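You operate a simulated robot arm through the tools that you are given. There is no shell and no other tool.

You run a simulated robot arm. Do the job below in one go: nothing can be reset, and whatever is moved stays where it is left.

JOB
Top up the seamer's oil cup to its mark.
Fine: from the oil jug; put the jug back and shut the cup's lid; the power stays off. Set down upright: oil jug.

The check looks at the end state, three seconds after you hand in, the way a careful person would. Anything else that was tipped, shoved, dropped, spilled or broken makes it a failure. A push-on lid holds only when it is set on centred and level and pressed home; a screw cap is set on level and turned clockwise until tight.

ROBOT AND FRAMES
A 7-joint arm with a two-finger parallel gripper, fixed in place. Base frame: the origin is on the floor under the middle of its stand, x ahead of it, y to its left, z up. Readings come in mm, degrees, newtons and seconds.
It reaches about 1479 mm from its shoulder. Its first joint turns from -166.0 to 166.0 degrees. Payload 4.4 kg.
The TCP is the grasp point between the finger pads, 23 mm short of the fingertips. In the tool frame z runs along the fingers and y along their closing line. Largest opening 94 mm; finger width 38, thickness 10; the body of the gripper, 54 by 96 mm, starts 39 mm behind the TCP.
Orientation is that of the tool frame in the base frame, as a unit quaternion [w, x, y, z]. With the fingers straight down and closing along the base's y, the tool's x points along the base's -x, its y along +y and its z along -z.

CONTROLS
- The arm moves only by the tool arm_command. Its argument "rows" is a list that holds one entry, the list of rows, each a list of 6 numbers: the shift along the base's x, y, z in mm, then the turn, a rotation vector about the base's x, y, z in degrees. In form: [[[dx, dy, dz, wx, wy, wz], ...]]. A call has 1 to 20 rows; each row shifts and turns the commanded pose from where the row before left it. "claw" is the gripper command, from -1 (shut) to 1 (fully open), values between in proportion, set as the call begins (left out, the last holds). Each row takes 0.2 s and may step no farther than 50 mm and 8.6 degrees from the row before; otherwise, or with a gripper value out of range, the whole call is refused. Where a pose cannot be reached the arm comes as near as it can. A force on the tool above 40 N (or 10 N above the force at the start of the call, whichever is more), or a blocked arm, ends the call early, and 0.2 s more pass. Each finger travels about 72 mm/s and halts on what it meets, pressing with about 30 N; the grip force reading is that of the motor and also rises with nothing between the fingers. The clock runs only during rows and for 0.2 s after the last one: add rows that do not move to give the fingers time. It gives the time, the measured TCP pose, the force on the tool (base axes), the opening and the grip force at its end, in the units of the frame above (readings bear some noise), with the torque about the TCP (base axes, N m) and any sound that the robot's microphone picked up.
- Cameras (640 x 400 px; columns grow to the right, rows downward): "scene" is fixed at [220.6, -650.5, 1368.1]; the picture's right is [0.49, -0.87, 0.00], its down [-0.29, -0.16, -0.94] and it looks along [0.82, 0.46, -0.33] (base axes); focal length 336 px, centre (320, 200). "wrist" rides on the gripper at [86, 16, -75] in the tool frame; the picture's right is [-0.18, 0.98, 0.00], its down [-0.58, -0.11, -0.81] and it looks along [-0.79, -0.15, 0.59] (tool axes); focal length 243 px, centre (320, 200). There is no depth. A picture from a camera that has moved, and an enlarged one, comes with that camera's place and axes in the base frame and with its lens.
- capture(camera): a new picture of that camera. The clock stands still meanwhile.
- close_up(camera, box): a new picture of the part [left, top, right, bottom] of that camera's present view, enlarged. The clock stands still meanwhile.
- job_done(): hands the job in; it is judged then, once.

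Places have to be worked out from the pictures, the camera data and where the tool is seen. Open the gripper and draw the arm clear of the work before you hand the job in, unless the task says otherwise.

The tools are called as a command line: name --argument value ..., lists and objects as JSON in quotes. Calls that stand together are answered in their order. arm_command: Moves the arm, as the interface text tells. Its arguments: {"type":"object","properties":{"rows":{"type":"array"},"claw":{"type":"number"}},"required":["rows"]} The other tools are called the same way: capture (camera) takes a picture; close_up (camera, box) takes an enlarged picture of a part of a camera's view; job_done () hands the job in.

At the start:

```text
time_s: 0.0
eef_pos: [578.3, 188.4, 1153.2]
ee_rot: [0.0, 0.001, 1.0, 0.0]
wrist_force: [-0.2, -0.2, 0.4]
ft_torque: [0.0, -0.02, -0.01]
grip_width: 94.2
gripper_force: 0.1
```

scene: 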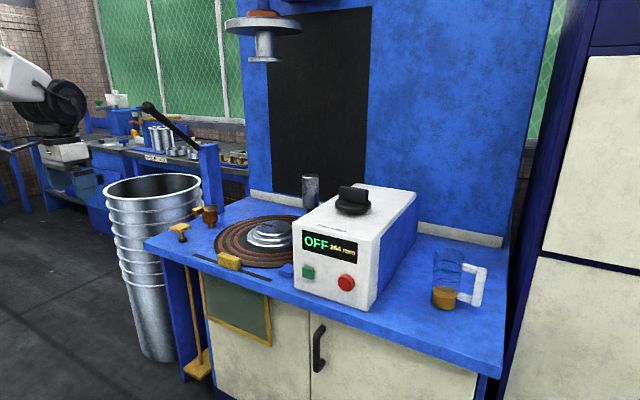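
wrist: 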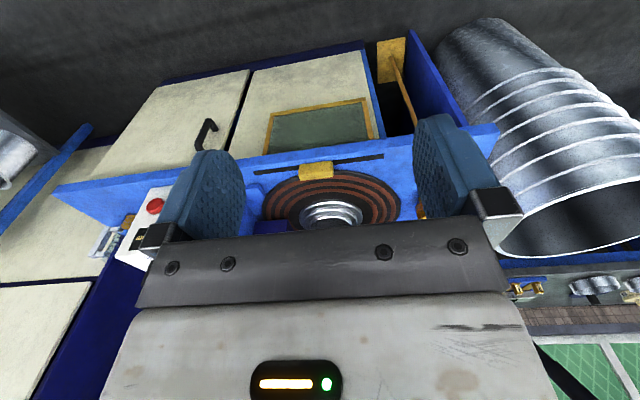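

I'll start by looking closer at the jug, the machine and the likely oil cup.

close_up --camera "scene" --box '[400, 230, 520, 330]'

close_up --camera "scene" --box '[150, 160, 330, 290]'

close_up --camera "scene" --box '[160, 190, 240, 250]'

close_up --camera "scene" --box '[280, 160, 420, 310]'

```text
4.00 times, centred on (460, 280) of scene
camera zoom: at [220.6, -650.5, 1368.1], right [0.49, -0.87, 0.0], down [-0.29, -0.16, -0.94], along [0.82, 0.46, -0.33], focal length 1344 px, centre (-240, -120)
```

zoom: 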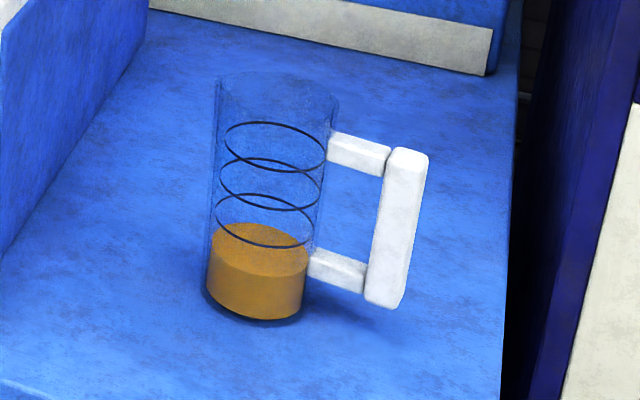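

```text
3.08 times, centred on (240, 225) of scene
camera zoom: at [220.6, -650.5, 1368.1], right [0.49, -0.87, 0.0], down [-0.29, -0.16, -0.94], along [0.82, 0.46, -0.33], focal length 1034 px, centre (566, 123)
```

zoom: 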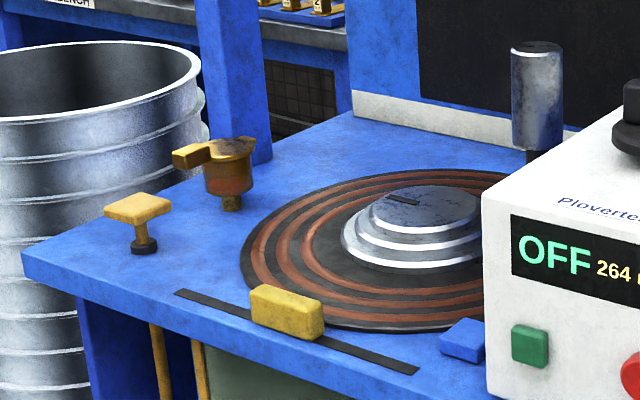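

```text
6.67 times, centred on (200, 220) of scene
camera zoom: at [220.6, -650.5, 1368.1], right [0.49, -0.87, 0.0], down [-0.29, -0.16, -0.94], along [0.82, 0.46, -0.33], focal length 2240 px, centre (1120, 67)
```

zoom: 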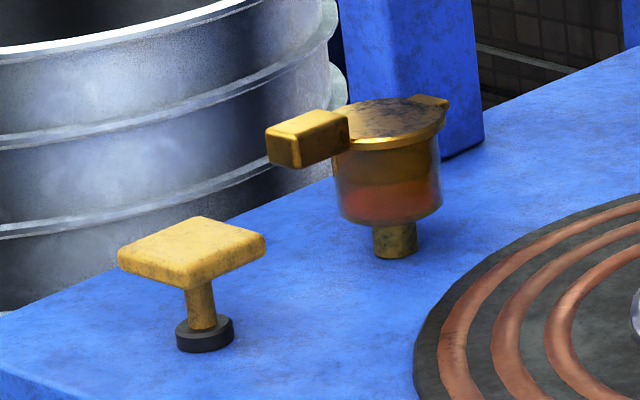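

```text
2.67 times, centred on (350, 235) of scene
camera zoom: at [220.6, -650.5, 1368.1], right [0.49, -0.87, 0.0], down [-0.29, -0.16, -0.94], along [0.82, 0.46, -0.33], focal length 896 px, centre (240, 107)
```

zoom: 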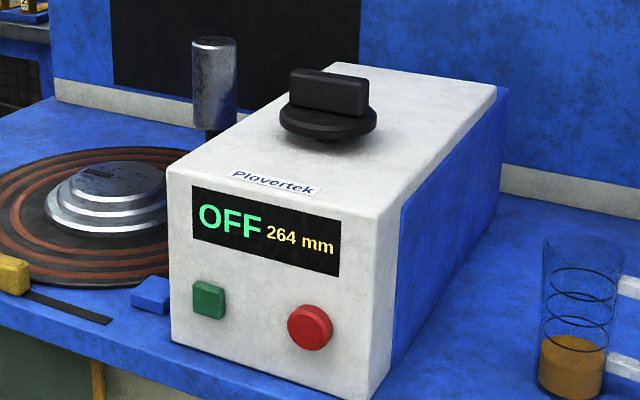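

close_up --camera "scene" --box '[192, 198, 228, 232]'

close_up --camera "scene" --box '[425, 240, 490, 315]'

close_up --camera "scene" --box '[220, 0, 320, 80]'

close_up --camera "wrist" --box '[380, 150, 540, 260]'

```text
11.76 times, centred on (210, 215) of scene
camera zoom: at [220.6, -650.5, 1368.1], right [0.49, -0.87, 0.0], down [-0.29, -0.16, -0.94], along [0.82, 0.46, -0.33], focal length 3954 px, centre (1614, 24)
```

zoom: 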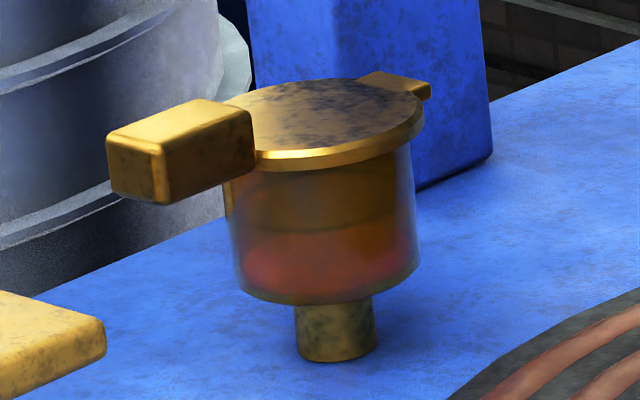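

```text
5.33 times, centred on (458, 278) of scene
camera zoom: at [220.6, -650.5, 1368.1], right [0.49, -0.87, 0.0], down [-0.29, -0.16, -0.94], along [0.82, 0.46, -0.33], focal length 1792 px, centre (-413, -213)
```

zoom: 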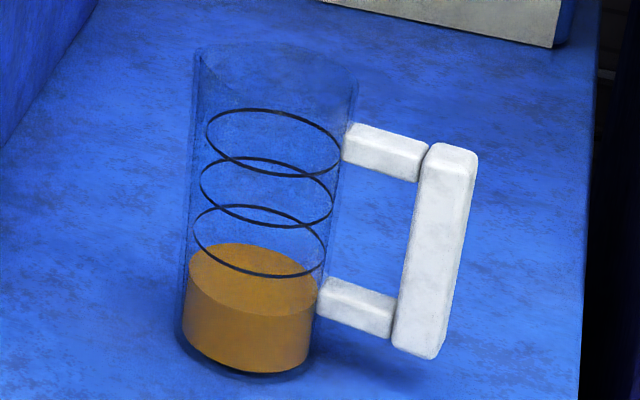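

```text
5.00 times, centred on (270, 40) of scene
camera zoom: at [220.6, -650.5, 1368.1], right [0.49, -0.87, 0.0], down [-0.29, -0.16, -0.94], along [0.82, 0.46, -0.33], focal length 1680 px, centre (570, 1000)
```

zoom: 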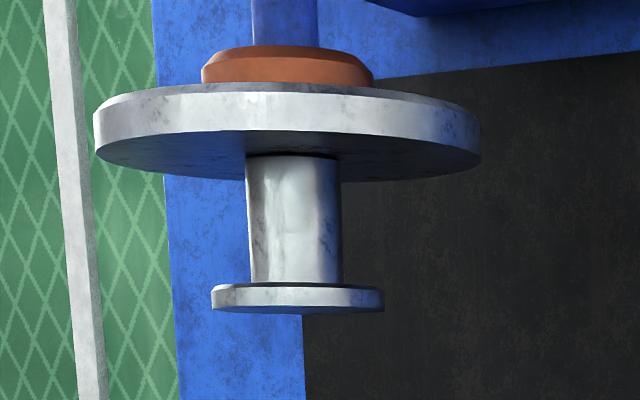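

```text
3.64 times, centred on (460, 205) of wrist
camera zoom: at [492.6, 205.5, 1225.7], right [0.18, 0.98, 0.0], down [0.58, -0.11, 0.81], along [0.79, -0.15, -0.59], focal length 882 px, centre (-189, 182)
```

zoom: 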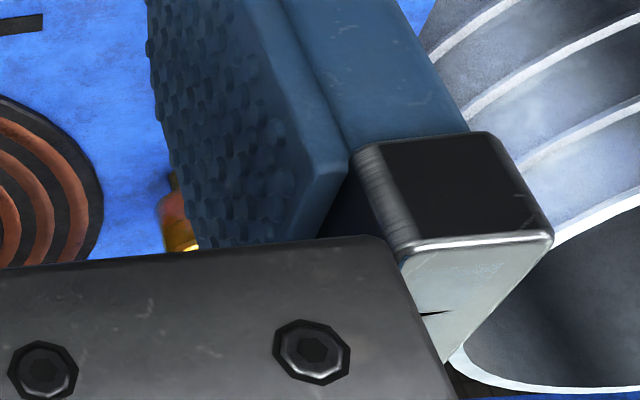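

The cup on the left has a hinged brass lid with a tab toward the front-left and a hinge at the rear. I judge it to be near (1155, 417) and the jug near (1090, -565). I'll move the hand closer to the cup so the wrist camera can see it and I can triangulate.

arm_command --rows '[[[36, 26, -17, 0, 0, 0], [36, 26, -17, 0, 0, 0], [36, 26, -17, 0, 0, 0], [36, 26, -17, 0, 0, 0], [36, 26, -17, 0, 0, 0], [36, 26, -17, 0, 0, 0], [36, 26, -17, 0, 0, 0], [36, 26, -17, 0, 0, 0]]]' --claw 1

capture --camera "wrist"

capture --camera "scene"

```text
time_s: 1.8
eef_pos: [868.3, 397.1, 1014.6]
ee_rot: [0.001, 0.0, 1.0, 0.0]
wrist_force: [0.7, -0.1, 1.0]
ft_torque: [-0.01, -0.01, 0.01]
grip_width: 93.9
gripper_force: 0.1
```

```text
taken
camera wrist: at [782.3, 413.3, 1087.7], right [0.19, 0.98, 0.0], down [0.58, -0.11, 0.81], along [0.79, -0.15, -0.59], focal length 243 px, centre (320, 200)
```

wrist: 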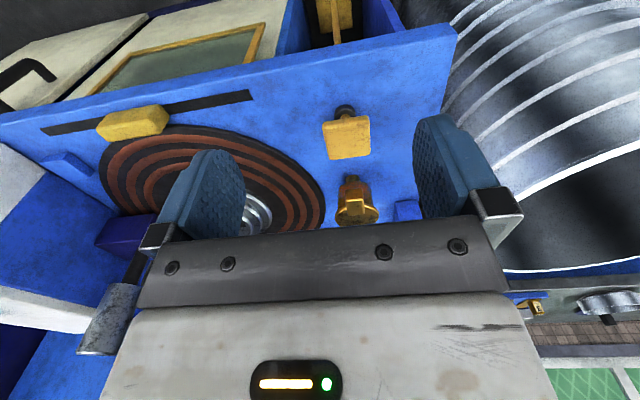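

```text
taken
```

scene: 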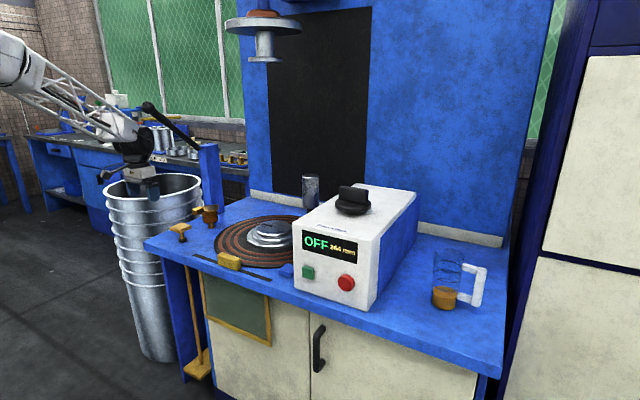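

The cup is visible between the fingers. I'm zooming in on it to read the mark and the lid geometry.

close_up --camera "wrist" --box '[315, 95, 415, 230]'

close_up --camera "wrist" --box '[330, 165, 390, 228]'

```text
2.96 times, centred on (365, 162) of wrist
camera zoom: at [782.3, 413.3, 1087.7], right [0.19, 0.98, 0.0], down [0.58, -0.11, 0.81], along [0.79, -0.15, -0.59], focal length 719 px, centre (187, 311)
```

zoom: 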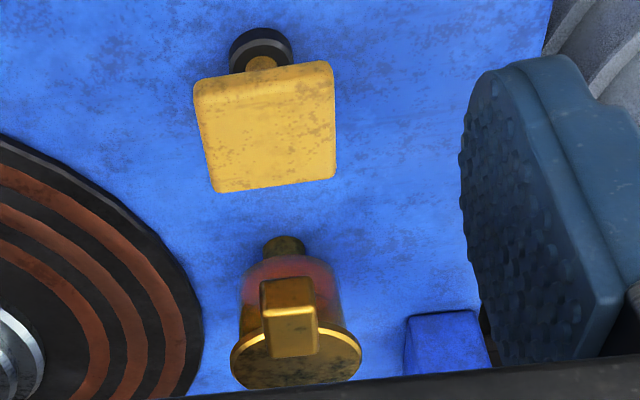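

```text
6.35 times, centred on (360, 196) of wrist
camera zoom: at [782.3, 413.3, 1087.7], right [0.19, 0.98, 0.0], down [0.58, -0.11, 0.81], along [0.79, -0.15, -0.59], focal length 1540 px, centre (66, 222)
```

zoom: 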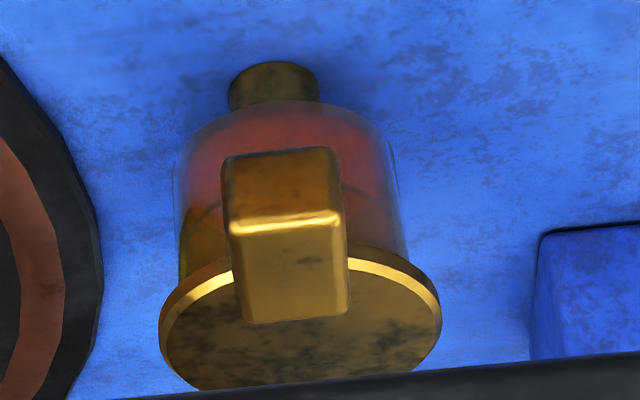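

From the two views the table top is at about z 770, the cup axis at about (1155, 410), and the lid top at about z 858. The lid's tab block points toward me (-x), and a brass T-knob stands in front of the cup at about (1003, 409, 830). I'll tilt the hand for a nearly horizontal look at the cup and its mark, staying clear of the knob.

arm_command --rows '[[[14, 0, -28, 0, -7.5, 0], [14, 0, -28, 0, -7.5, 0], [14, 0, -28, 0, -7.5, 0], [14, 0, -28, 0, -7.5, 0], [14, 0, -28, 0, 0, 0]]]'

capture --camera "wrist"

```text
time_s: 3.0
eef_pos: [936.6, 397.3, 874.1]
ee_rot: [0.259, 0.001, 0.966, 0.0]
wrist_force: [-1.0, -0.2, 0.2]
ft_torque: [0.0, 0.02, -0.02]
grip_width: 94.2
gripper_force: 0.1
```

```text
taken
camera wrist: at [825.7, 412.9, 895.3], right [0.16, 0.98, 0.09], down [0.1, -0.11, 0.99], along [0.98, -0.15, -0.11], focal length 243 px, centre (320, 200)
```

wrist: 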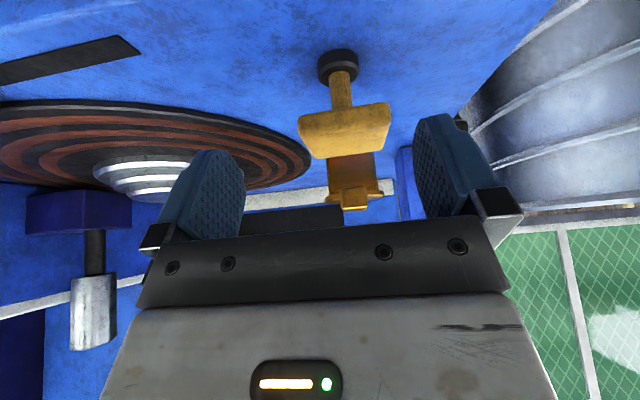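

The T-knob hides part of the cup from here. I'll shift to -y and yaw toward the cup for a clear side view.

arm_command --rows '[[[0, -30, -5, 0, 0, 6], [0, -30, -5, 0, 0, 6], [0, -30, -5, 0, 0, 6], [5, -10, -5, 0, 0, 0]]]'

capture --camera "wrist"

close_up --camera "wrist" --box '[340, 130, 420, 220]'

```text
time_s: 4.0
eef_pos: [940.2, 294.5, 855.3]
ee_rot: [0.256, -0.151, 0.954, 0.041]
wrist_force: [0.5, 0.4, -0.2]
ft_torque: [0.02, 0.0, 0.01]
grip_width: 94.0
gripper_force: 0.1
```

```text
taken
camera wrist: at [829.9, 276.7, 875.4], right [-0.15, 0.98, 0.09], down [0.13, -0.07, 0.99], along [0.98, 0.16, -0.12], focal length 243 px, centre (320, 200)
```

wrist: 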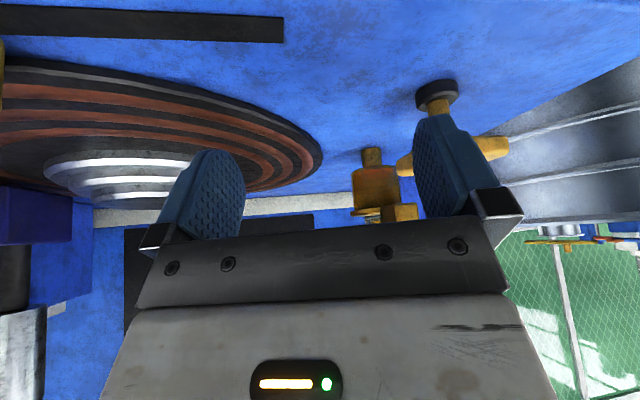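

```text
4.44 times, centred on (380, 175) of wrist
camera zoom: at [829.9, 276.7, 875.4], right [-0.15, 0.98, 0.09], down [0.13, -0.07, 0.99], along [0.98, 0.16, -0.12], focal length 1078 px, centre (53, 311)
```

zoom: 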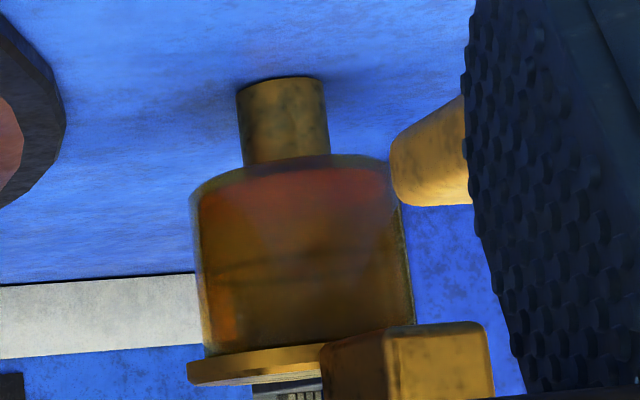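

close_up --camera "wrist" --box '[348, 155, 408, 218]'

close_up --camera "wrist" --box '[350, 165, 400, 215]'

close_up --camera "scene" --box '[198, 205, 222, 225]'

```text
6.35 times, centred on (378, 186) of wrist
camera zoom: at [829.9, 276.7, 875.4], right [-0.15, 0.98, 0.09], down [0.13, -0.07, 0.99], along [0.98, 0.16, -0.12], focal length 1540 px, centre (-48, 286)
```

zoom: 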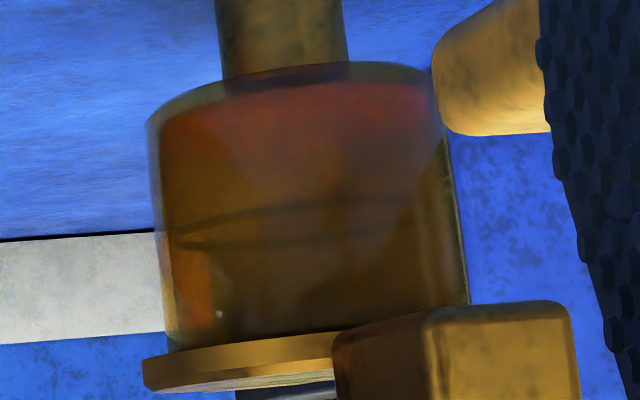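

```text
8.00 times, centred on (375, 190) of wrist
camera zoom: at [829.9, 276.7, 875.4], right [-0.15, 0.98, 0.09], down [0.13, -0.07, 0.99], along [0.98, 0.16, -0.12], focal length 1941 px, centre (-120, 280)
```

zoom: 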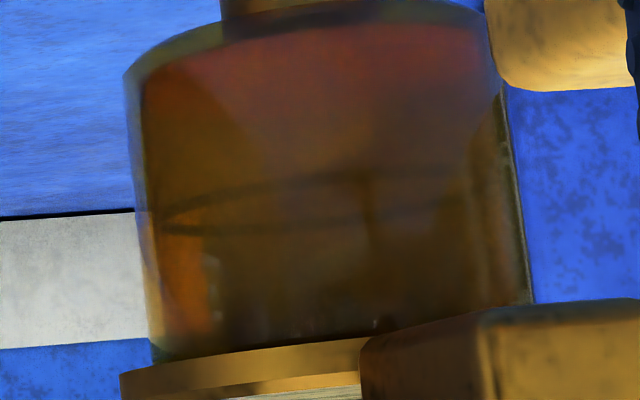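

```text
16.00 times, centred on (210, 215) of scene
camera zoom: at [220.6, -650.5, 1368.1], right [0.49, -0.87, 0.0], down [-0.29, -0.16, -0.94], along [0.82, 0.46, -0.33], focal length 5377 px, centre (2080, -40)
```

zoom: 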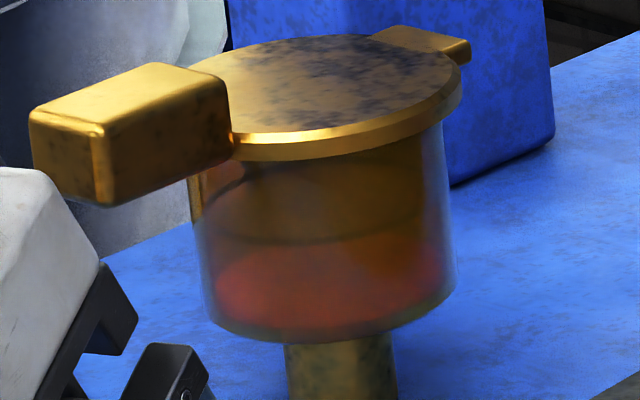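

The mark shows as a dark ring about mid-height in the amber glass, at z about 830, with the glass running from about z 804 to 853. The cup looks nearly empty. Next I'll retreat and cross in front of the table to inspect the jug from the front.

arm_command --rows '[[[-35, 0, 36, 0, 0, -4.5], [-35, 0, 36, 0, 0, -4.5], [-35, 0, 36, 0, 0, -4.5], [-35, 0, 36, 0, 0, -4.5], [0, -49, 0, 0, 0, 0], [0, -49, 0, 0, 0, 0], [0, -49, 0, 0, 0, 0], [0, -49, 0, 0, 0, 0], [0, -49, 0, 0, 0, 0], [0, -49, 0, 0, 0, 0], [0, -49, 0, 0, 0, 0], [0, -49, 0, 0, 0, 0], [0, -49, 0, 0, 0, 0], [0, -49, 0, 0, 0, 0], [0, -49, 0, 0, 0, 0], [0, -49, 0, 0, 0, 0], [0, -49, 0, 0, 0, 0], [0, -49, 0, 0, 0, 0], [0, -49, 0, 0, 0, 0], [0, -49, 0, 0, 0, 0]]]'

capture --camera "wrist"

capture --camera "scene"

```text
refused: row 1 steps farther than a row can; nothing moved
```

```text
taken
camera wrist: at [829.9, 276.7, 875.4], right [-0.15, 0.98, 0.09], down [0.13, -0.07, 0.99], along [0.98, 0.16, -0.12], focal length 243 px, centre (320, 200)
```

wrist: 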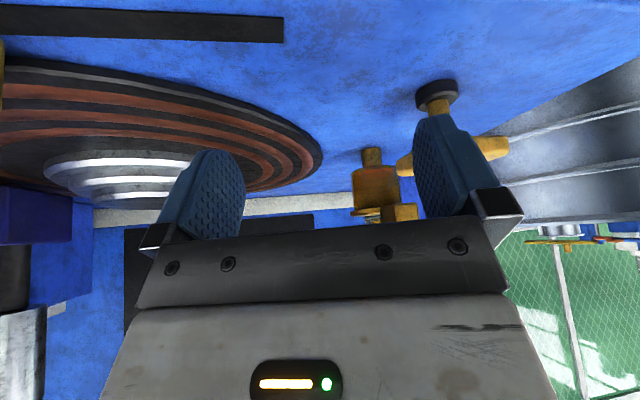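

```text
taken
```

scene: 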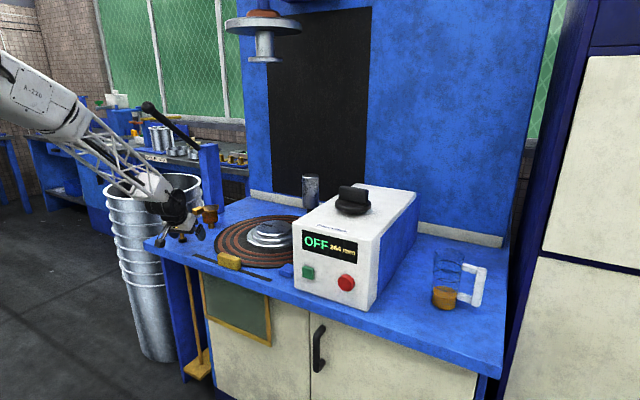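

The call was refused because those steps were a touch over 50 mm, so I'll use smaller ones: retreat up and back, then cross.

arm_command --rows '[[[-34, 0, 34, 0, 0, -4.5], [-34, 0, 34, 0, 0, -4.5], [-34, 0, 34, 0, 0, -4.5], [-34, 0, 34, 0, 0, -4.5], [0, -49, 0, 0, 0, 0], [0, -49, 0, 0, 0, 0], [0, -49, 0, 0, 0, 0], [0, -49, 0, 0, 0, 0], [0, -49, 0, 0, 0, 0], [0, -49, 0, 0, 0, 0], [0, -49, 0, 0, 0, 0], [0, -49, 0, 0, 0, 0], [0, -49, 0, 0, 0, 0], [0, -49, 0, 0, 0, 0], [0, -49, 0, 0, 0, 0], [0, -49, 0, 0, 0, 0], [0, -49, 0, 0, 0, 0], [0, -49, 0, 0, 0, 0], [0, -49, 0, 0, 0, 0], [0, -49, 0, 0, 0, 0]]]'

capture --camera "wrist"

capture --camera "scene"

```text
time_s: 8.2
eef_pos: [806.4, -487.8, 992.2]
ee_rot: [0.259, 0.0, 0.966, 0.0]
wrist_force: [-0.3, 0.2, 0.2]
ft_torque: [-0.01, 0.02, 0.01]
grip_width: 94.2
gripper_force: 0.0
```

```text
taken
camera wrist: at [693.9, -470.2, 1012.4], right [0.16, 0.98, 0.09], down [0.1, -0.11, 0.99], along [0.98, -0.15, -0.12], focal length 243 px, centre (320, 200)
```

wrist: 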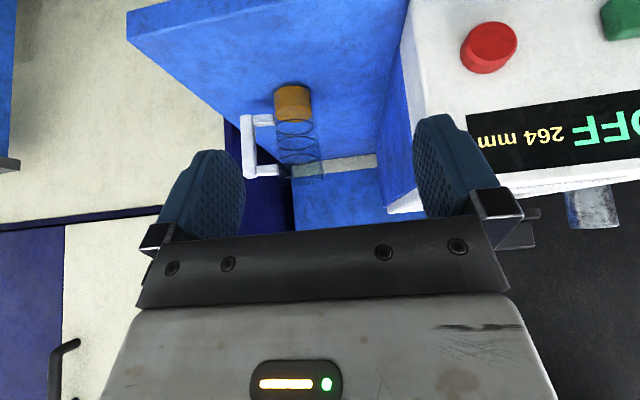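

```text
taken
```

scene: 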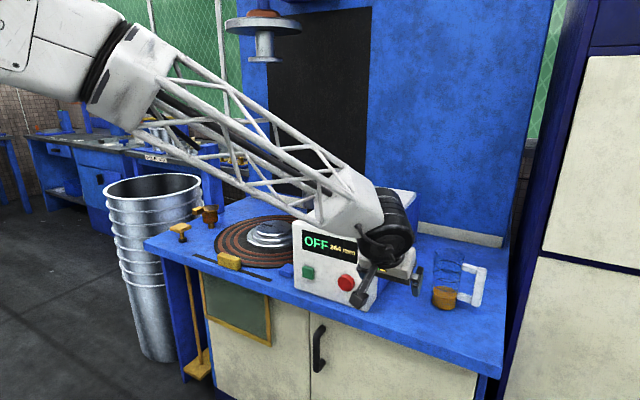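

The jug is visible. I'm zooming in to get its geometry, including the axis, rim, handle gap and markings.

close_up --camera "wrist" --box '[225, 70, 345, 195]'

close_up --camera "scene" --box '[425, 240, 490, 315]'

```text
3.20 times, centred on (285, 132) of wrist
camera zoom: at [693.9, -470.2, 1012.4], right [0.16, 0.98, 0.09], down [0.1, -0.11, 0.99], along [0.98, -0.15, -0.12], focal length 776 px, centre (432, 416)
```

zoom: 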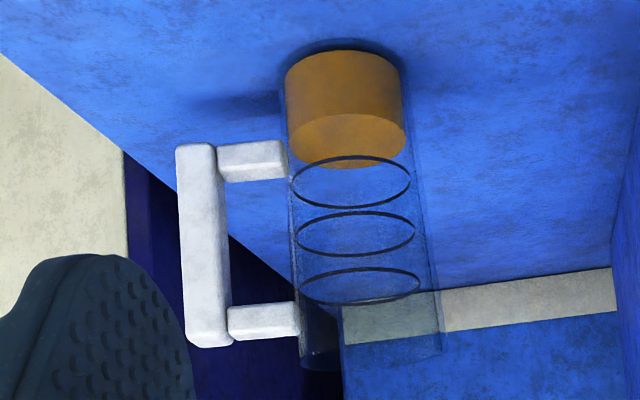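

```text
5.33 times, centred on (458, 278) of scene
camera zoom: at [220.6, -650.5, 1368.1], right [0.49, -0.87, 0.0], down [-0.29, -0.16, -0.94], along [0.82, 0.46, -0.33], focal length 1792 px, centre (-413, -213)
```

zoom: 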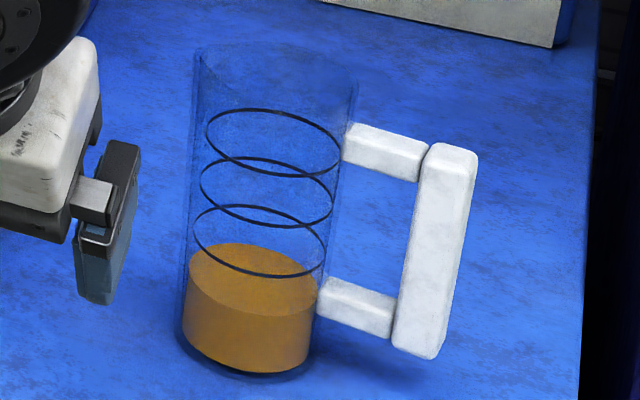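

The jug is a straight-sided glass about 70–78 mm across with no evident spout. Its axis is near (1085, -562), its rim near z 940 and its oil surface near z 815. The handle points along -y, with a finger gap at z 830–897 and the bar at y about -643. I want the camera above the hand for side grasps, so I'll roll the hand 180° about its own axis here in free space.

arm_command --rows '[[[0, 0, 0, 4.25, 0, -7.36], [0, 0, 0, 4.25, 0, -7.36], [0, 0, 0, 4.25, 0, -7.36], [0, 0, 0, 4.25, 0, -7.36], [0, 0, 0, 4.25, 0, -7.36], [0, 0, 0, 4.25, 0, -7.36], [0, 0, 0, 4.25, 0, -7.36], [0, 0, 0, 4.25, 0, -7.36], [0, 0, 0, 4.25, 0, -7.36], [0, 0, 0, 4.25, 0, -7.36], [0, 0, 0, 4.25, 0, -7.36], [0, 0, 0, 4.25, 0, -7.36], [0, 0, 0, 4.25, 0, -7.36], [0, 0, 0, 4.25, 0, -7.36], [0, 0, 0, 4.25, 0, -7.36], [0, 0, 0, 4.25, 0, -7.36], [0, 0, 0, 4.25, 0, -7.36], [0, 0, 0, 4.25, 0, -7.36], [0, 0, 0, 4.25, 0, -7.36], [0, 0, 0, 4.25, 0, -7.36]]]'

capture --camera "wrist"

capture --camera "scene"

```text
time_s: 12.4
eef_pos: [804.4, -487.4, 992.6]
ee_rot: [0.023, 0.962, 0.083, 0.257]
wrist_force: [0.2, 0.9, -0.5]
ft_torque: [-0.01, -0.01, 0.01]
grip_width: 93.9
gripper_force: 0.1
```

```text
taken
camera wrist: at [844.6, -488.0, 1099.8], right [-0.01, -1.0, -0.01], down [-0.92, 0.01, 0.4], along [-0.4, 0.01, -0.92], focal length 243 px, centre (320, 200)
```

wrist: 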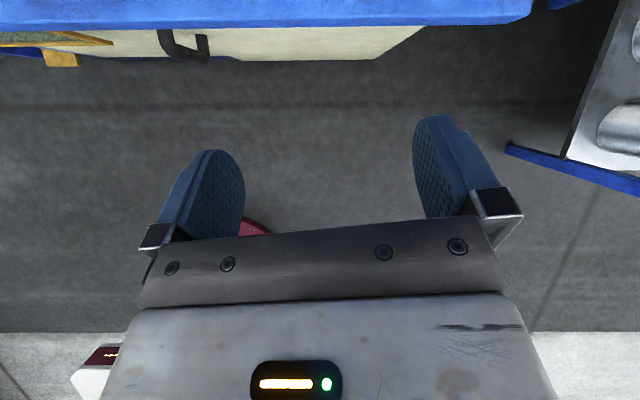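

```text
taken
```

scene: 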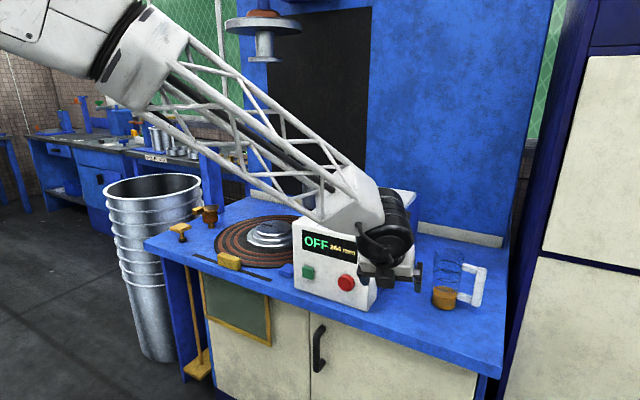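

The roll works at 170°. I'll finish it, pitch the hand to about 15° below horizontal, and travel back across in front of the table to line up with the lid tab. From the zoom I place the tab at x 1071–1113, y 398–422, z 864–884.

arm_command --rows '[[[0, 45, 0, 4.25, 0, -7.36], [0, 45, 0, 0.75, 0, -1.3], [0, 45, 0, 0, -7.5, 0], [0, 45, 0, 0, -7.5, 0], [0, 45, 0, 0, -7.5, 0], [0, 45, 0, 0, -7.5, 0], [0, 45, 0, 0, -7.5, 0], [0, 45, 0, 0, -7.5, 0], [0, 45, 0, 0, 0, 0], [0, 45, 0, 0, 0, 0], [0, 45, 0, 0, 0, 0], [0, 45, 0, 0, 0, 0], [0, 45, 0, 0, 0, 0], [0, 45, 0, 0, 0, 0], [0, 45, 0, 0, 0, 0], [0, 45, 0, 0, 0, 0], [0, 45, 0, 0, 0, 0], [0, 45, 0, 0, 0, 0], [0, 45, 0, 0, 0, 0], [0, 45, 0, 0, 0, 0]]]'

capture --camera "wrist"

capture --camera "scene"

```text
time_s: 16.6
eef_pos: [835.3, 148.3, 1075.1]
ee_rot: [-0.076, 0.808, 0.059, 0.581]
wrist_force: [0.0, 0.6, 0.9]
ft_torque: [0.01, -0.01, -0.05]
grip_width: 94.1
gripper_force: 0.0
out of reach, approached as far as the arm can: row 10, 11, 12, 13, 14, 15, 16, 17, 18, 19, 20
```

```text
taken
camera wrist: at [797.3, 118.1, 1177.5], right [0.12, -0.97, -0.23], down [-0.95, -0.05, -0.29], along [0.27, 0.25, -0.93], focal length 243 px, centre (320, 200)
```

wrist: 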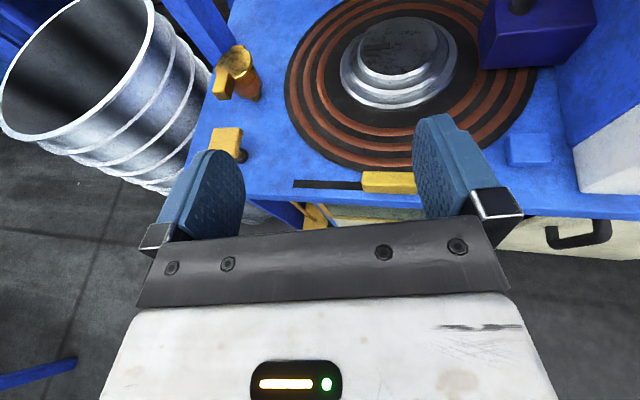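

```text
taken
```

scene: 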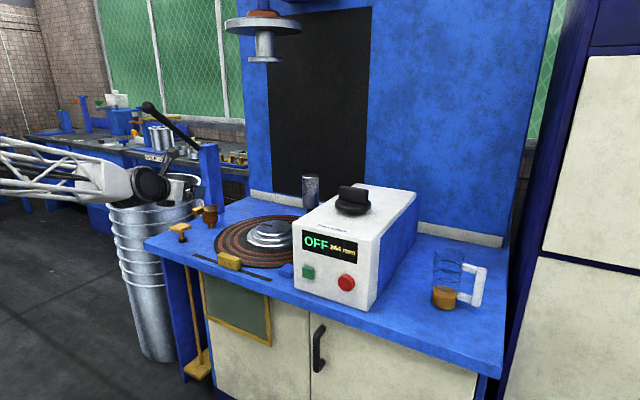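

The reach failed once y went above about 0. The 180° roll seems to use up the last joint's range there. I'll send one null row to see where the commanded pose stands, then roll back the way I came.

arm_command --rows '[[[0, 0, 0, 0, 0, 0]]]'

```text
time_s: 17.0
eef_pos: [834.9, 147.6, 1074.4]
ee_rot: [-0.076, 0.808, 0.059, 0.582]
wrist_force: [-0.3, 0.8, -0.1]
ft_torque: [0.03, -0.02, 0.03]
grip_width: 93.8
gripper_force: 0.0
```

The commanded pose restarts from the actual one, so this is safe. I'll roll back 170° about the tool axis to the unflipped attitude.

arm_command --rows '[[[0, 0, 0, -7.91, -1.62, 2.66], [0, 0, 0, -7.91, -1.62, 2.66], [0, 0, 0, -7.91, -1.62, 2.66], [0, 0, 0, -7.91, -1.62, 2.66], [0, 0, 0, -7.91, -1.62, 2.66], [0, 0, 0, -7.91, -1.62, 2.66], [0, 0, 0, -7.91, -1.62, 2.66], [0, 0, 0, -7.91, -1.62, 2.66], [0, 0, 0, -7.91, -1.62, 2.66], [0, 0, 0, -7.91, -1.62, 2.66], [0, 0, 0, -7.91, -1.62, 2.66], [0, 0, 0, -7.91, -1.62, 2.66], [0, 0, 0, -7.91, -1.62, 2.66], [0, 0, 0, -7.91, -1.62, 2.66], [0, 0, 0, -7.91, -1.62, 2.66], [0, 0, 0, -7.91, -1.62, 2.66], [0, 0, 0, -7.91, -1.62, 2.66], [0, 0, 0, -7.91, -1.62, 2.66], [0, 0, 0, -7.91, -1.62, 2.66], [0, 0, 0, -7.91, -1.62, 2.66]]]'

capture --camera "scene"

```text
time_s: 21.2
eef_pos: [833.8, 146.9, 1073.6]
ee_rot: [0.571, 0.011, 0.811, 0.126]
wrist_force: [0.6, 0.8, 0.3]
ft_torque: [0.02, 0.0, 0.0]
grip_width: 94.0
gripper_force: 0.0
```

```text
taken
```

scene: 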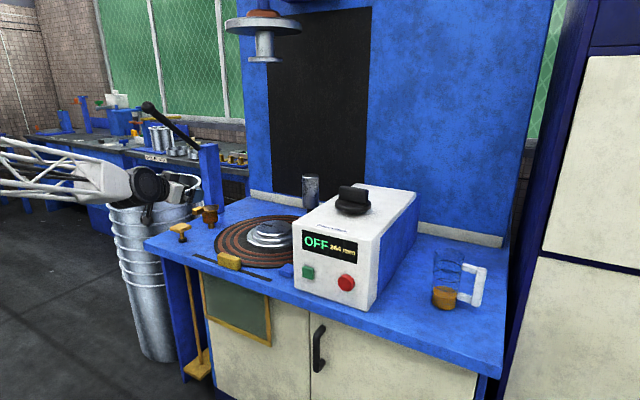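

The roll came back cleanly. I'll clean up the attitude to 60° below horizontal, facing +x, and move to a standoff just above and in front of the lid tab.

arm_command --rows '[[[25, 33, -12, -6.2, -0.85, -3.75], [25, 33, -12, -6.2, -0.85, -3.75], [25, 33, -12, 0, 7, 0], [25, 33, -12, 0, 7, 0], [25, 33, -12, 0, 7, 0], [25, 33, -12, 0, 7, 0], [25, 33, -12, 0, 7, 0], [25, 33, -12, 0, 7, 0]]]'

capture --camera "wrist"

capture --camera "scene"

```text
time_s: 23.2
eef_pos: [927.9, 344.3, 1358.4]
ee_rot: [0.39, 0.024, 0.917, 0.082]
wrist_force: [-0.8, -0.1, 2.8]
ft_torque: [-0.04, 0.08, 0.02]
grip_width: 94.2
gripper_force: 0.1
out of reach, approached as far as the arm can: row 1, 2, 8
stopped in row 8: the arm was blocked; the commanded pose is now the measured one
```

```text
taken
camera wrist: at [815.2, 361.4, 1349.4], right [0.11, 0.95, 0.3], down [-0.17, -0.28, 0.95], along [0.98, -0.15, 0.13], focal length 243 px, centre (320, 200)
```

wrist: 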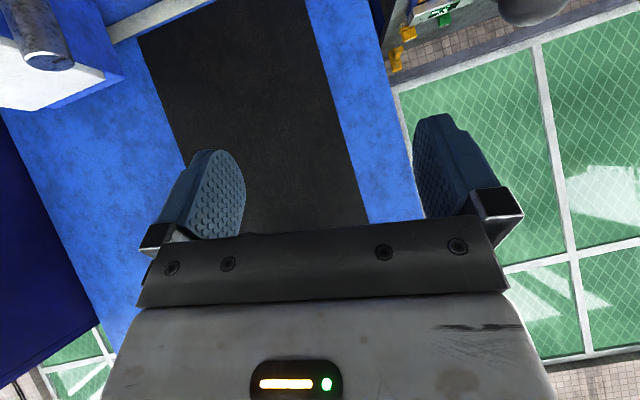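

```text
taken
```

scene: 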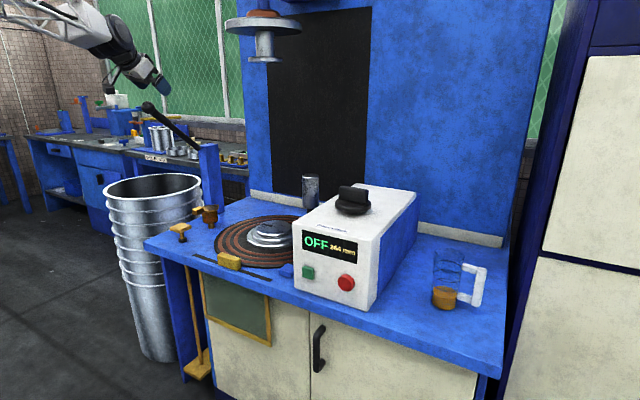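

The arm has drifted into an awkward posture and sits high, at z 1358. I'll recover gently toward the known-good starting posture, fingers down, in small steps.

arm_command --rows '[[[-25, -10, -10, -4.8, 0, -0.6], [-25, -10, -10, -4.8, 0, -0.6], [-25, -10, -15, 0, 7, 0], [-25, -10, -15, 0, 7, 0], [-25, -10, -15, 0, 7, 0]]]'

capture --camera "scene"

```text
time_s: 24.4
eef_pos: [818.4, 302.5, 1285.6]
ee_rot: [0.255, 0.002, 0.967, -0.003]
wrist_force: [-0.1, 0.0, 0.3]
ft_torque: [-0.03, 0.02, -0.04]
grip_width: 94.1
gripper_force: 0.0
out of reach, approached as far as the arm can: row 5
```

```text
taken
```

scene: 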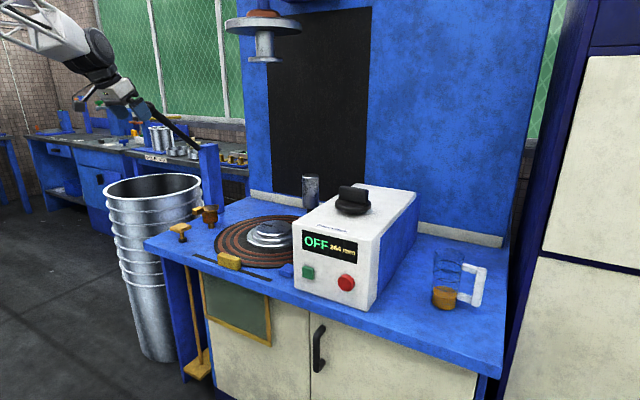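

arm_command --rows '[[[-20, -10, -25, 0, 0, 0], [-20, -10, -25, 0, 0, 0], [-20, -10, -25, 0, 0, 0], [-20, -10, -25, 0, 0, 0]]]'

capture --camera "scene"

```text
time_s: 25.4
eef_pos: [736.6, 261.5, 1185.2]
ee_rot: [0.256, 0.002, 0.967, -0.002]
wrist_force: [0.2, 0.8, 0.9]
ft_torque: [-0.02, -0.02, 0.04]
grip_width: 94.3
gripper_force: 0.1
```

```text
taken
```

scene: 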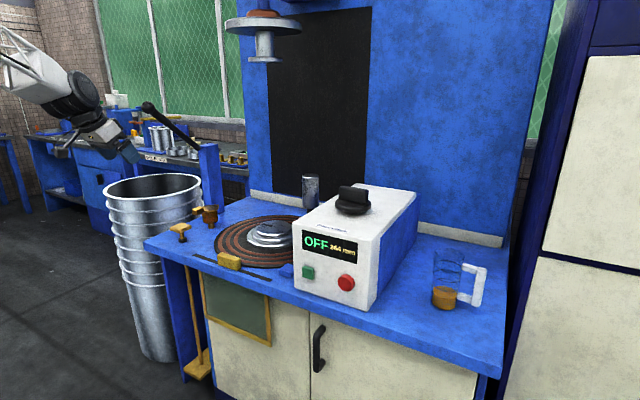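

arm_command --rows '[[[-30, -15, -8, 0, 7.5, 0], [-30, -15, -8, 0, 7.5, 0], [-30, -15, -8, 0, 7.5, 0], [-30, -15, -8, 0, 7.5, 0]]]'

capture --camera "scene"

capture --camera "wrist"

```text
time_s: 26.4
eef_pos: [713.6, 250.1, 1156.9]
ee_rot: [0.215, 0.003, 0.976, -0.005]
wrist_force: [-0.3, -1.0, -0.5]
ft_torque: [0.03, 0.01, 0.02]
grip_width: 94.0
gripper_force: 0.0
out of reach, approached as far as the arm can: row 1, 2, 3, 4
```

```text
taken
```

scene: 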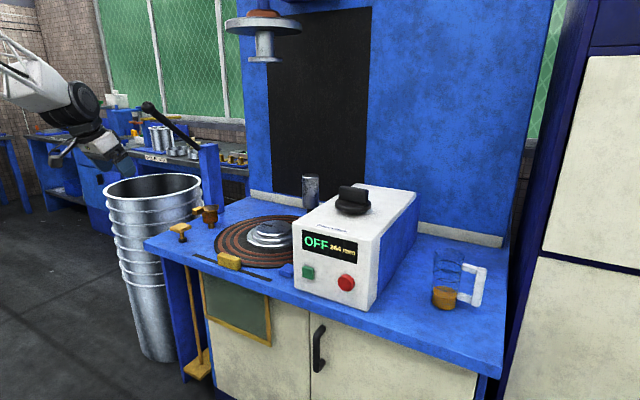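

```text
taken
camera wrist: at [604.8, 269.2, 1187.1], right [0.17, 0.98, 0.07], down [0.19, -0.1, 0.98], along [0.97, -0.16, -0.2], focal length 243 px, centre (320, 200)
```

wrist: 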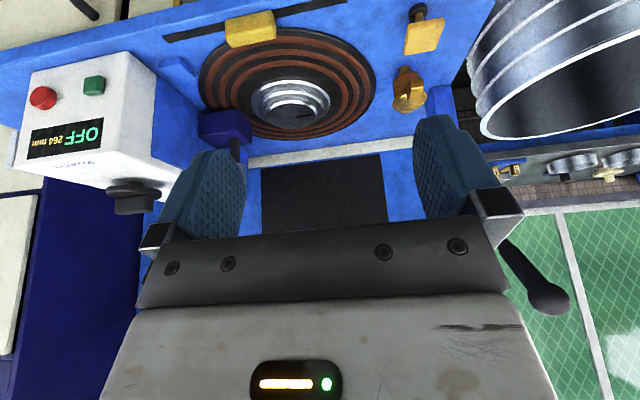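

The wrist seems to be in a different joint branch, because it can't pitch to straight down. I'll look at the arm itself before choosing how to unwind it.

close_up --camera "scene" --box '[0, 20, 160, 200]'

```text
2.22 times, centred on (80, 110) of scene
camera zoom: at [220.6, -650.5, 1368.1], right [0.49, -0.87, 0.0], down [-0.29, -0.16, -0.94], along [0.82, 0.46, -0.33], focal length 747 px, centre (853, 400)
```

zoom: 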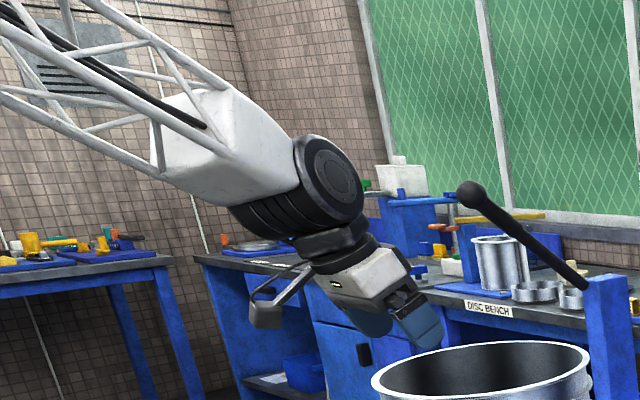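

I'll probe the roll range in this free space to find out how the last joint is wound.

arm_command --rows '[[[0, 0, 0, -3.57, 0.1, 7.69], [0, 0, 0, -3.57, 0.1, 7.69], [0, 0, 0, -3.57, 0.1, 7.69], [0, 0, 0, -3.57, 0.1, 7.69], [0, 0, 0, -3.57, 0.1, 7.69], [0, 0, 0, -3.57, 0.1, 7.69], [0, 0, 0, -3.57, 0.1, 7.69], [0, 0, 0, -3.57, 0.1, 7.69]]]'

```text
time_s: 28.2
eef_pos: [706.4, 255.1, 1136.8]
ee_rot: [0.209, -0.235, 0.948, -0.06]
wrist_force: [0.2, -0.7, -0.1]
ft_torque: [-0.08, 0.02, -0.01]
grip_width: 93.8
gripper_force: 0.0
out of reach, approached as far as the arm can: row 4, 5, 6, 7, 8
```

The limits look like J6 and J7 stops: pitch is capped at about 65° and roll is blocked after about 27°. So the forearm-roll joint must have flipped. To unwind it, I'll align the tool with the forearm in free space and then roll so that joint turns back. First comes the alignment.

arm_command --rows '[[[25, 0, -10, 0, -7, 3], [25, 0, -10, 0, -7, 3], [25, 0, -10, 0, -7, 3], [25, 0, -10, 0, -7, 3], [25, 0, -10, 0, -7, 3]]]'

close_up --camera "scene" --box '[0, 20, 160, 200]'

```text
time_s: 29.4
eef_pos: [829.7, 251.3, 1081.4]
ee_rot: [0.483, -0.244, 0.839, -0.061]
wrist_force: [-2.2, 0.4, 3.9]
ft_torque: [-0.17, 0.15, 0.07]
grip_width: 94.4
gripper_force: 0.0
```

```text
2.22 times, centred on (80, 110) of scene
camera zoom: at [220.6, -650.5, 1368.1], right [0.49, -0.87, 0.0], down [-0.29, -0.16, -0.94], along [0.82, 0.46, -0.33], focal length 747 px, centre (853, 400)
```

zoom: 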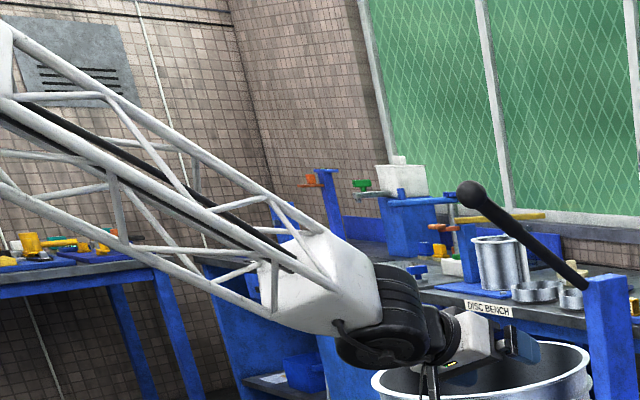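

arm_command --rows '[[[0, 0, 0, -7.14, -1.13, 4.48], [0, 0, 0, -7.14, -1.13, 4.48], [0, 0, 0, -7.14, -1.13, 4.48], [0, 0, 0, -7.14, -1.13, 4.48], [0, 0, 0, -7.14, -1.13, 4.48], [0, 0, 0, -7.14, -1.13, 4.48]]]'

close_up --camera "scene" --box '[0, 20, 160, 200]'

```text
time_s: 30.8
eef_pos: [830.2, 256.1, 1085.9]
ee_rot: [-0.391, 0.647, -0.587, 0.288]
wrist_force: [0.2, 0.4, -0.8]
ft_torque: [0.04, 0.02, 0.01]
grip_width: 93.9
gripper_force: 0.1
```

```text
2.22 times, centred on (80, 110) of scene
camera zoom: at [220.6, -650.5, 1368.1], right [0.49, -0.87, 0.0], down [-0.29, -0.16, -0.94], along [0.82, 0.46, -0.33], focal length 747 px, centre (853, 400)
```

zoom: 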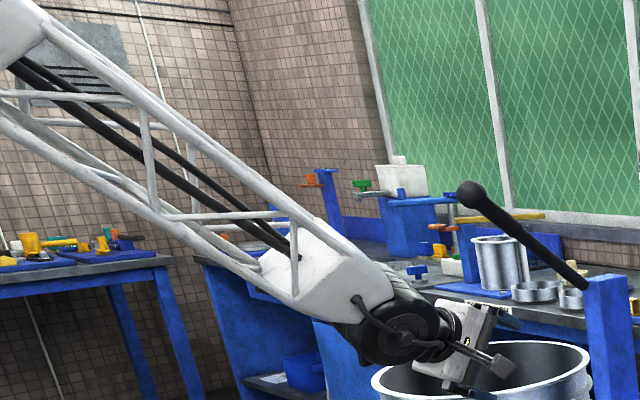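

J5 is turning (the wrist disc rotated), so I'll keep unwinding.

arm_command --rows '[[[0, 0, 0, -7.1, -1.4, 4.48], [0, 0, 0, -7.1, -1.4, 4.48], [0, 0, 0, -7.1, -1.4, 4.48], [0, 0, 0, -7.1, -1.4, 4.48], [0, 0, 0, -7.1, -1.4, 4.48], [0, 0, 0, -7.1, -1.4, 4.48]]]'

close_up --camera "scene" --box '[0, 20, 160, 200]'

```text
time_s: 32.2
eef_pos: [831.1, 256.3, 1086.0]
ee_rot: [-0.227, 0.837, -0.252, 0.429]
wrist_force: [1.0, 1.2, 1.2]
ft_torque: [-0.01, 0.03, 0.0]
grip_width: 94.0
gripper_force: 0.1
```

```text
2.22 times, centred on (80, 110) of scene
camera zoom: at [220.6, -650.5, 1368.1], right [0.49, -0.87, 0.0], down [-0.29, -0.16, -0.94], along [0.82, 0.46, -0.33], focal length 747 px, centre (853, 400)
```

zoom: 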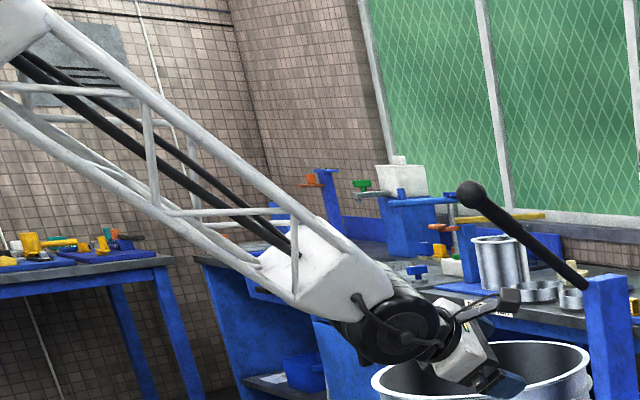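

J5 looks back to normal: in the last step only the tool roll turned. I'll check that by pitching the fingers down, moving away from alignment.

arm_command --rows '[[[-20, -5, 10, -1.5, 7.3, 0], [-20, -5, 10, -1.5, 7.3, 0], [-20, -5, 10, -1.5, 7.3, 0], [-20, -5, 10, -1.5, 7.3, 0], [-20, -5, 10, -1.5, 7.3, 0], [-20, -5, 10, -1.5, 7.3, 0], [-20, -5, 10, -1.5, 7.3, 0]]]'

close_up --camera "scene" --box '[0, 20, 160, 200]'

```text
time_s: 33.8
eef_pos: [708.0, 241.8, 1139.7]
ee_rot: [-0.095, 0.951, -0.28, 0.088]
wrist_force: [-0.3, -0.4, 0.3]
ft_torque: [-0.03, 0.02, 0.0]
grip_width: 94.2
gripper_force: 0.1
out of reach, approached as far as the arm can: row 1, 2
```

```text
2.22 times, centred on (80, 110) of scene
camera zoom: at [220.6, -650.5, 1368.1], right [0.49, -0.87, 0.0], down [-0.29, -0.16, -0.94], along [0.82, 0.46, -0.33], focal length 747 px, centre (853, 400)
```

zoom: 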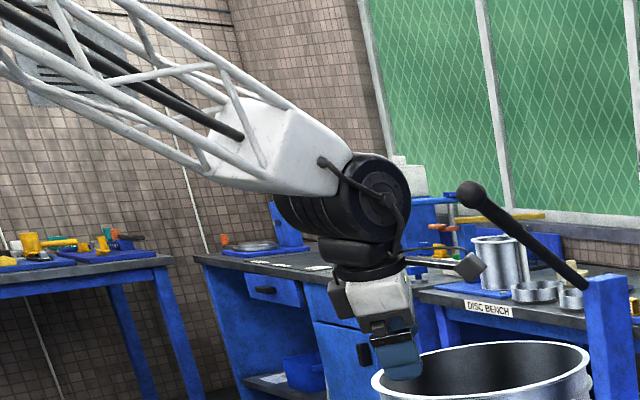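

The wrist now pitches down properly. I'll roll back +146° about the tool axis to the original attitude.

arm_command --rows '[[[0, 0, 0, 1.87, 1.11, -8.2], [0, 0, 0, 1.87, 1.11, -8.2], [0, 0, 0, 1.87, 1.11, -8.2], [0, 0, 0, 1.87, 1.11, -8.2], [0, 0, 0, 1.87, 1.11, -8.2], [0, 0, 0, 1.87, 1.11, -8.2], [0, 0, 0, 1.87, 1.11, -8.2], [0, 0, 0, 1.87, 1.11, -8.2], [0, 0, 0, 1.87, 1.11, -8.2], [0, 0, 0, 1.87, 1.11, -8.2], [0, 0, 0, 1.87, 1.11, -8.2], [0, 0, 0, 1.87, 1.11, -8.2], [0, 0, 0, 1.87, 1.11, -8.2], [0, 0, 0, 1.87, 1.11, -8.2], [0, 0, 0, 1.87, 1.11, -8.2], [0, 0, 0, 1.87, 1.11, -8.2], [0, 0, 0, 1.87, 1.11, -8.2]]]'

close_up --camera "scene" --box '[0, 20, 160, 200]'

```text
time_s: 37.4
eef_pos: [708.2, 240.8, 1139.1]
ee_rot: [0.113, -0.024, 0.991, 0.062]
wrist_force: [-0.2, -0.2, 0.0]
ft_torque: [0.03, 0.01, 0.0]
grip_width: 94.0
gripper_force: 0.1
```

```text
2.22 times, centred on (80, 110) of scene
camera zoom: at [220.6, -650.5, 1368.1], right [0.49, -0.87, 0.0], down [-0.29, -0.16, -0.94], along [0.82, 0.46, -0.33], focal length 747 px, centre (853, 400)
```

zoom: 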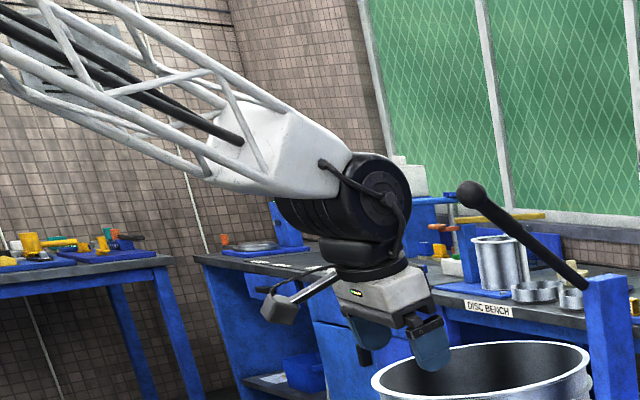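

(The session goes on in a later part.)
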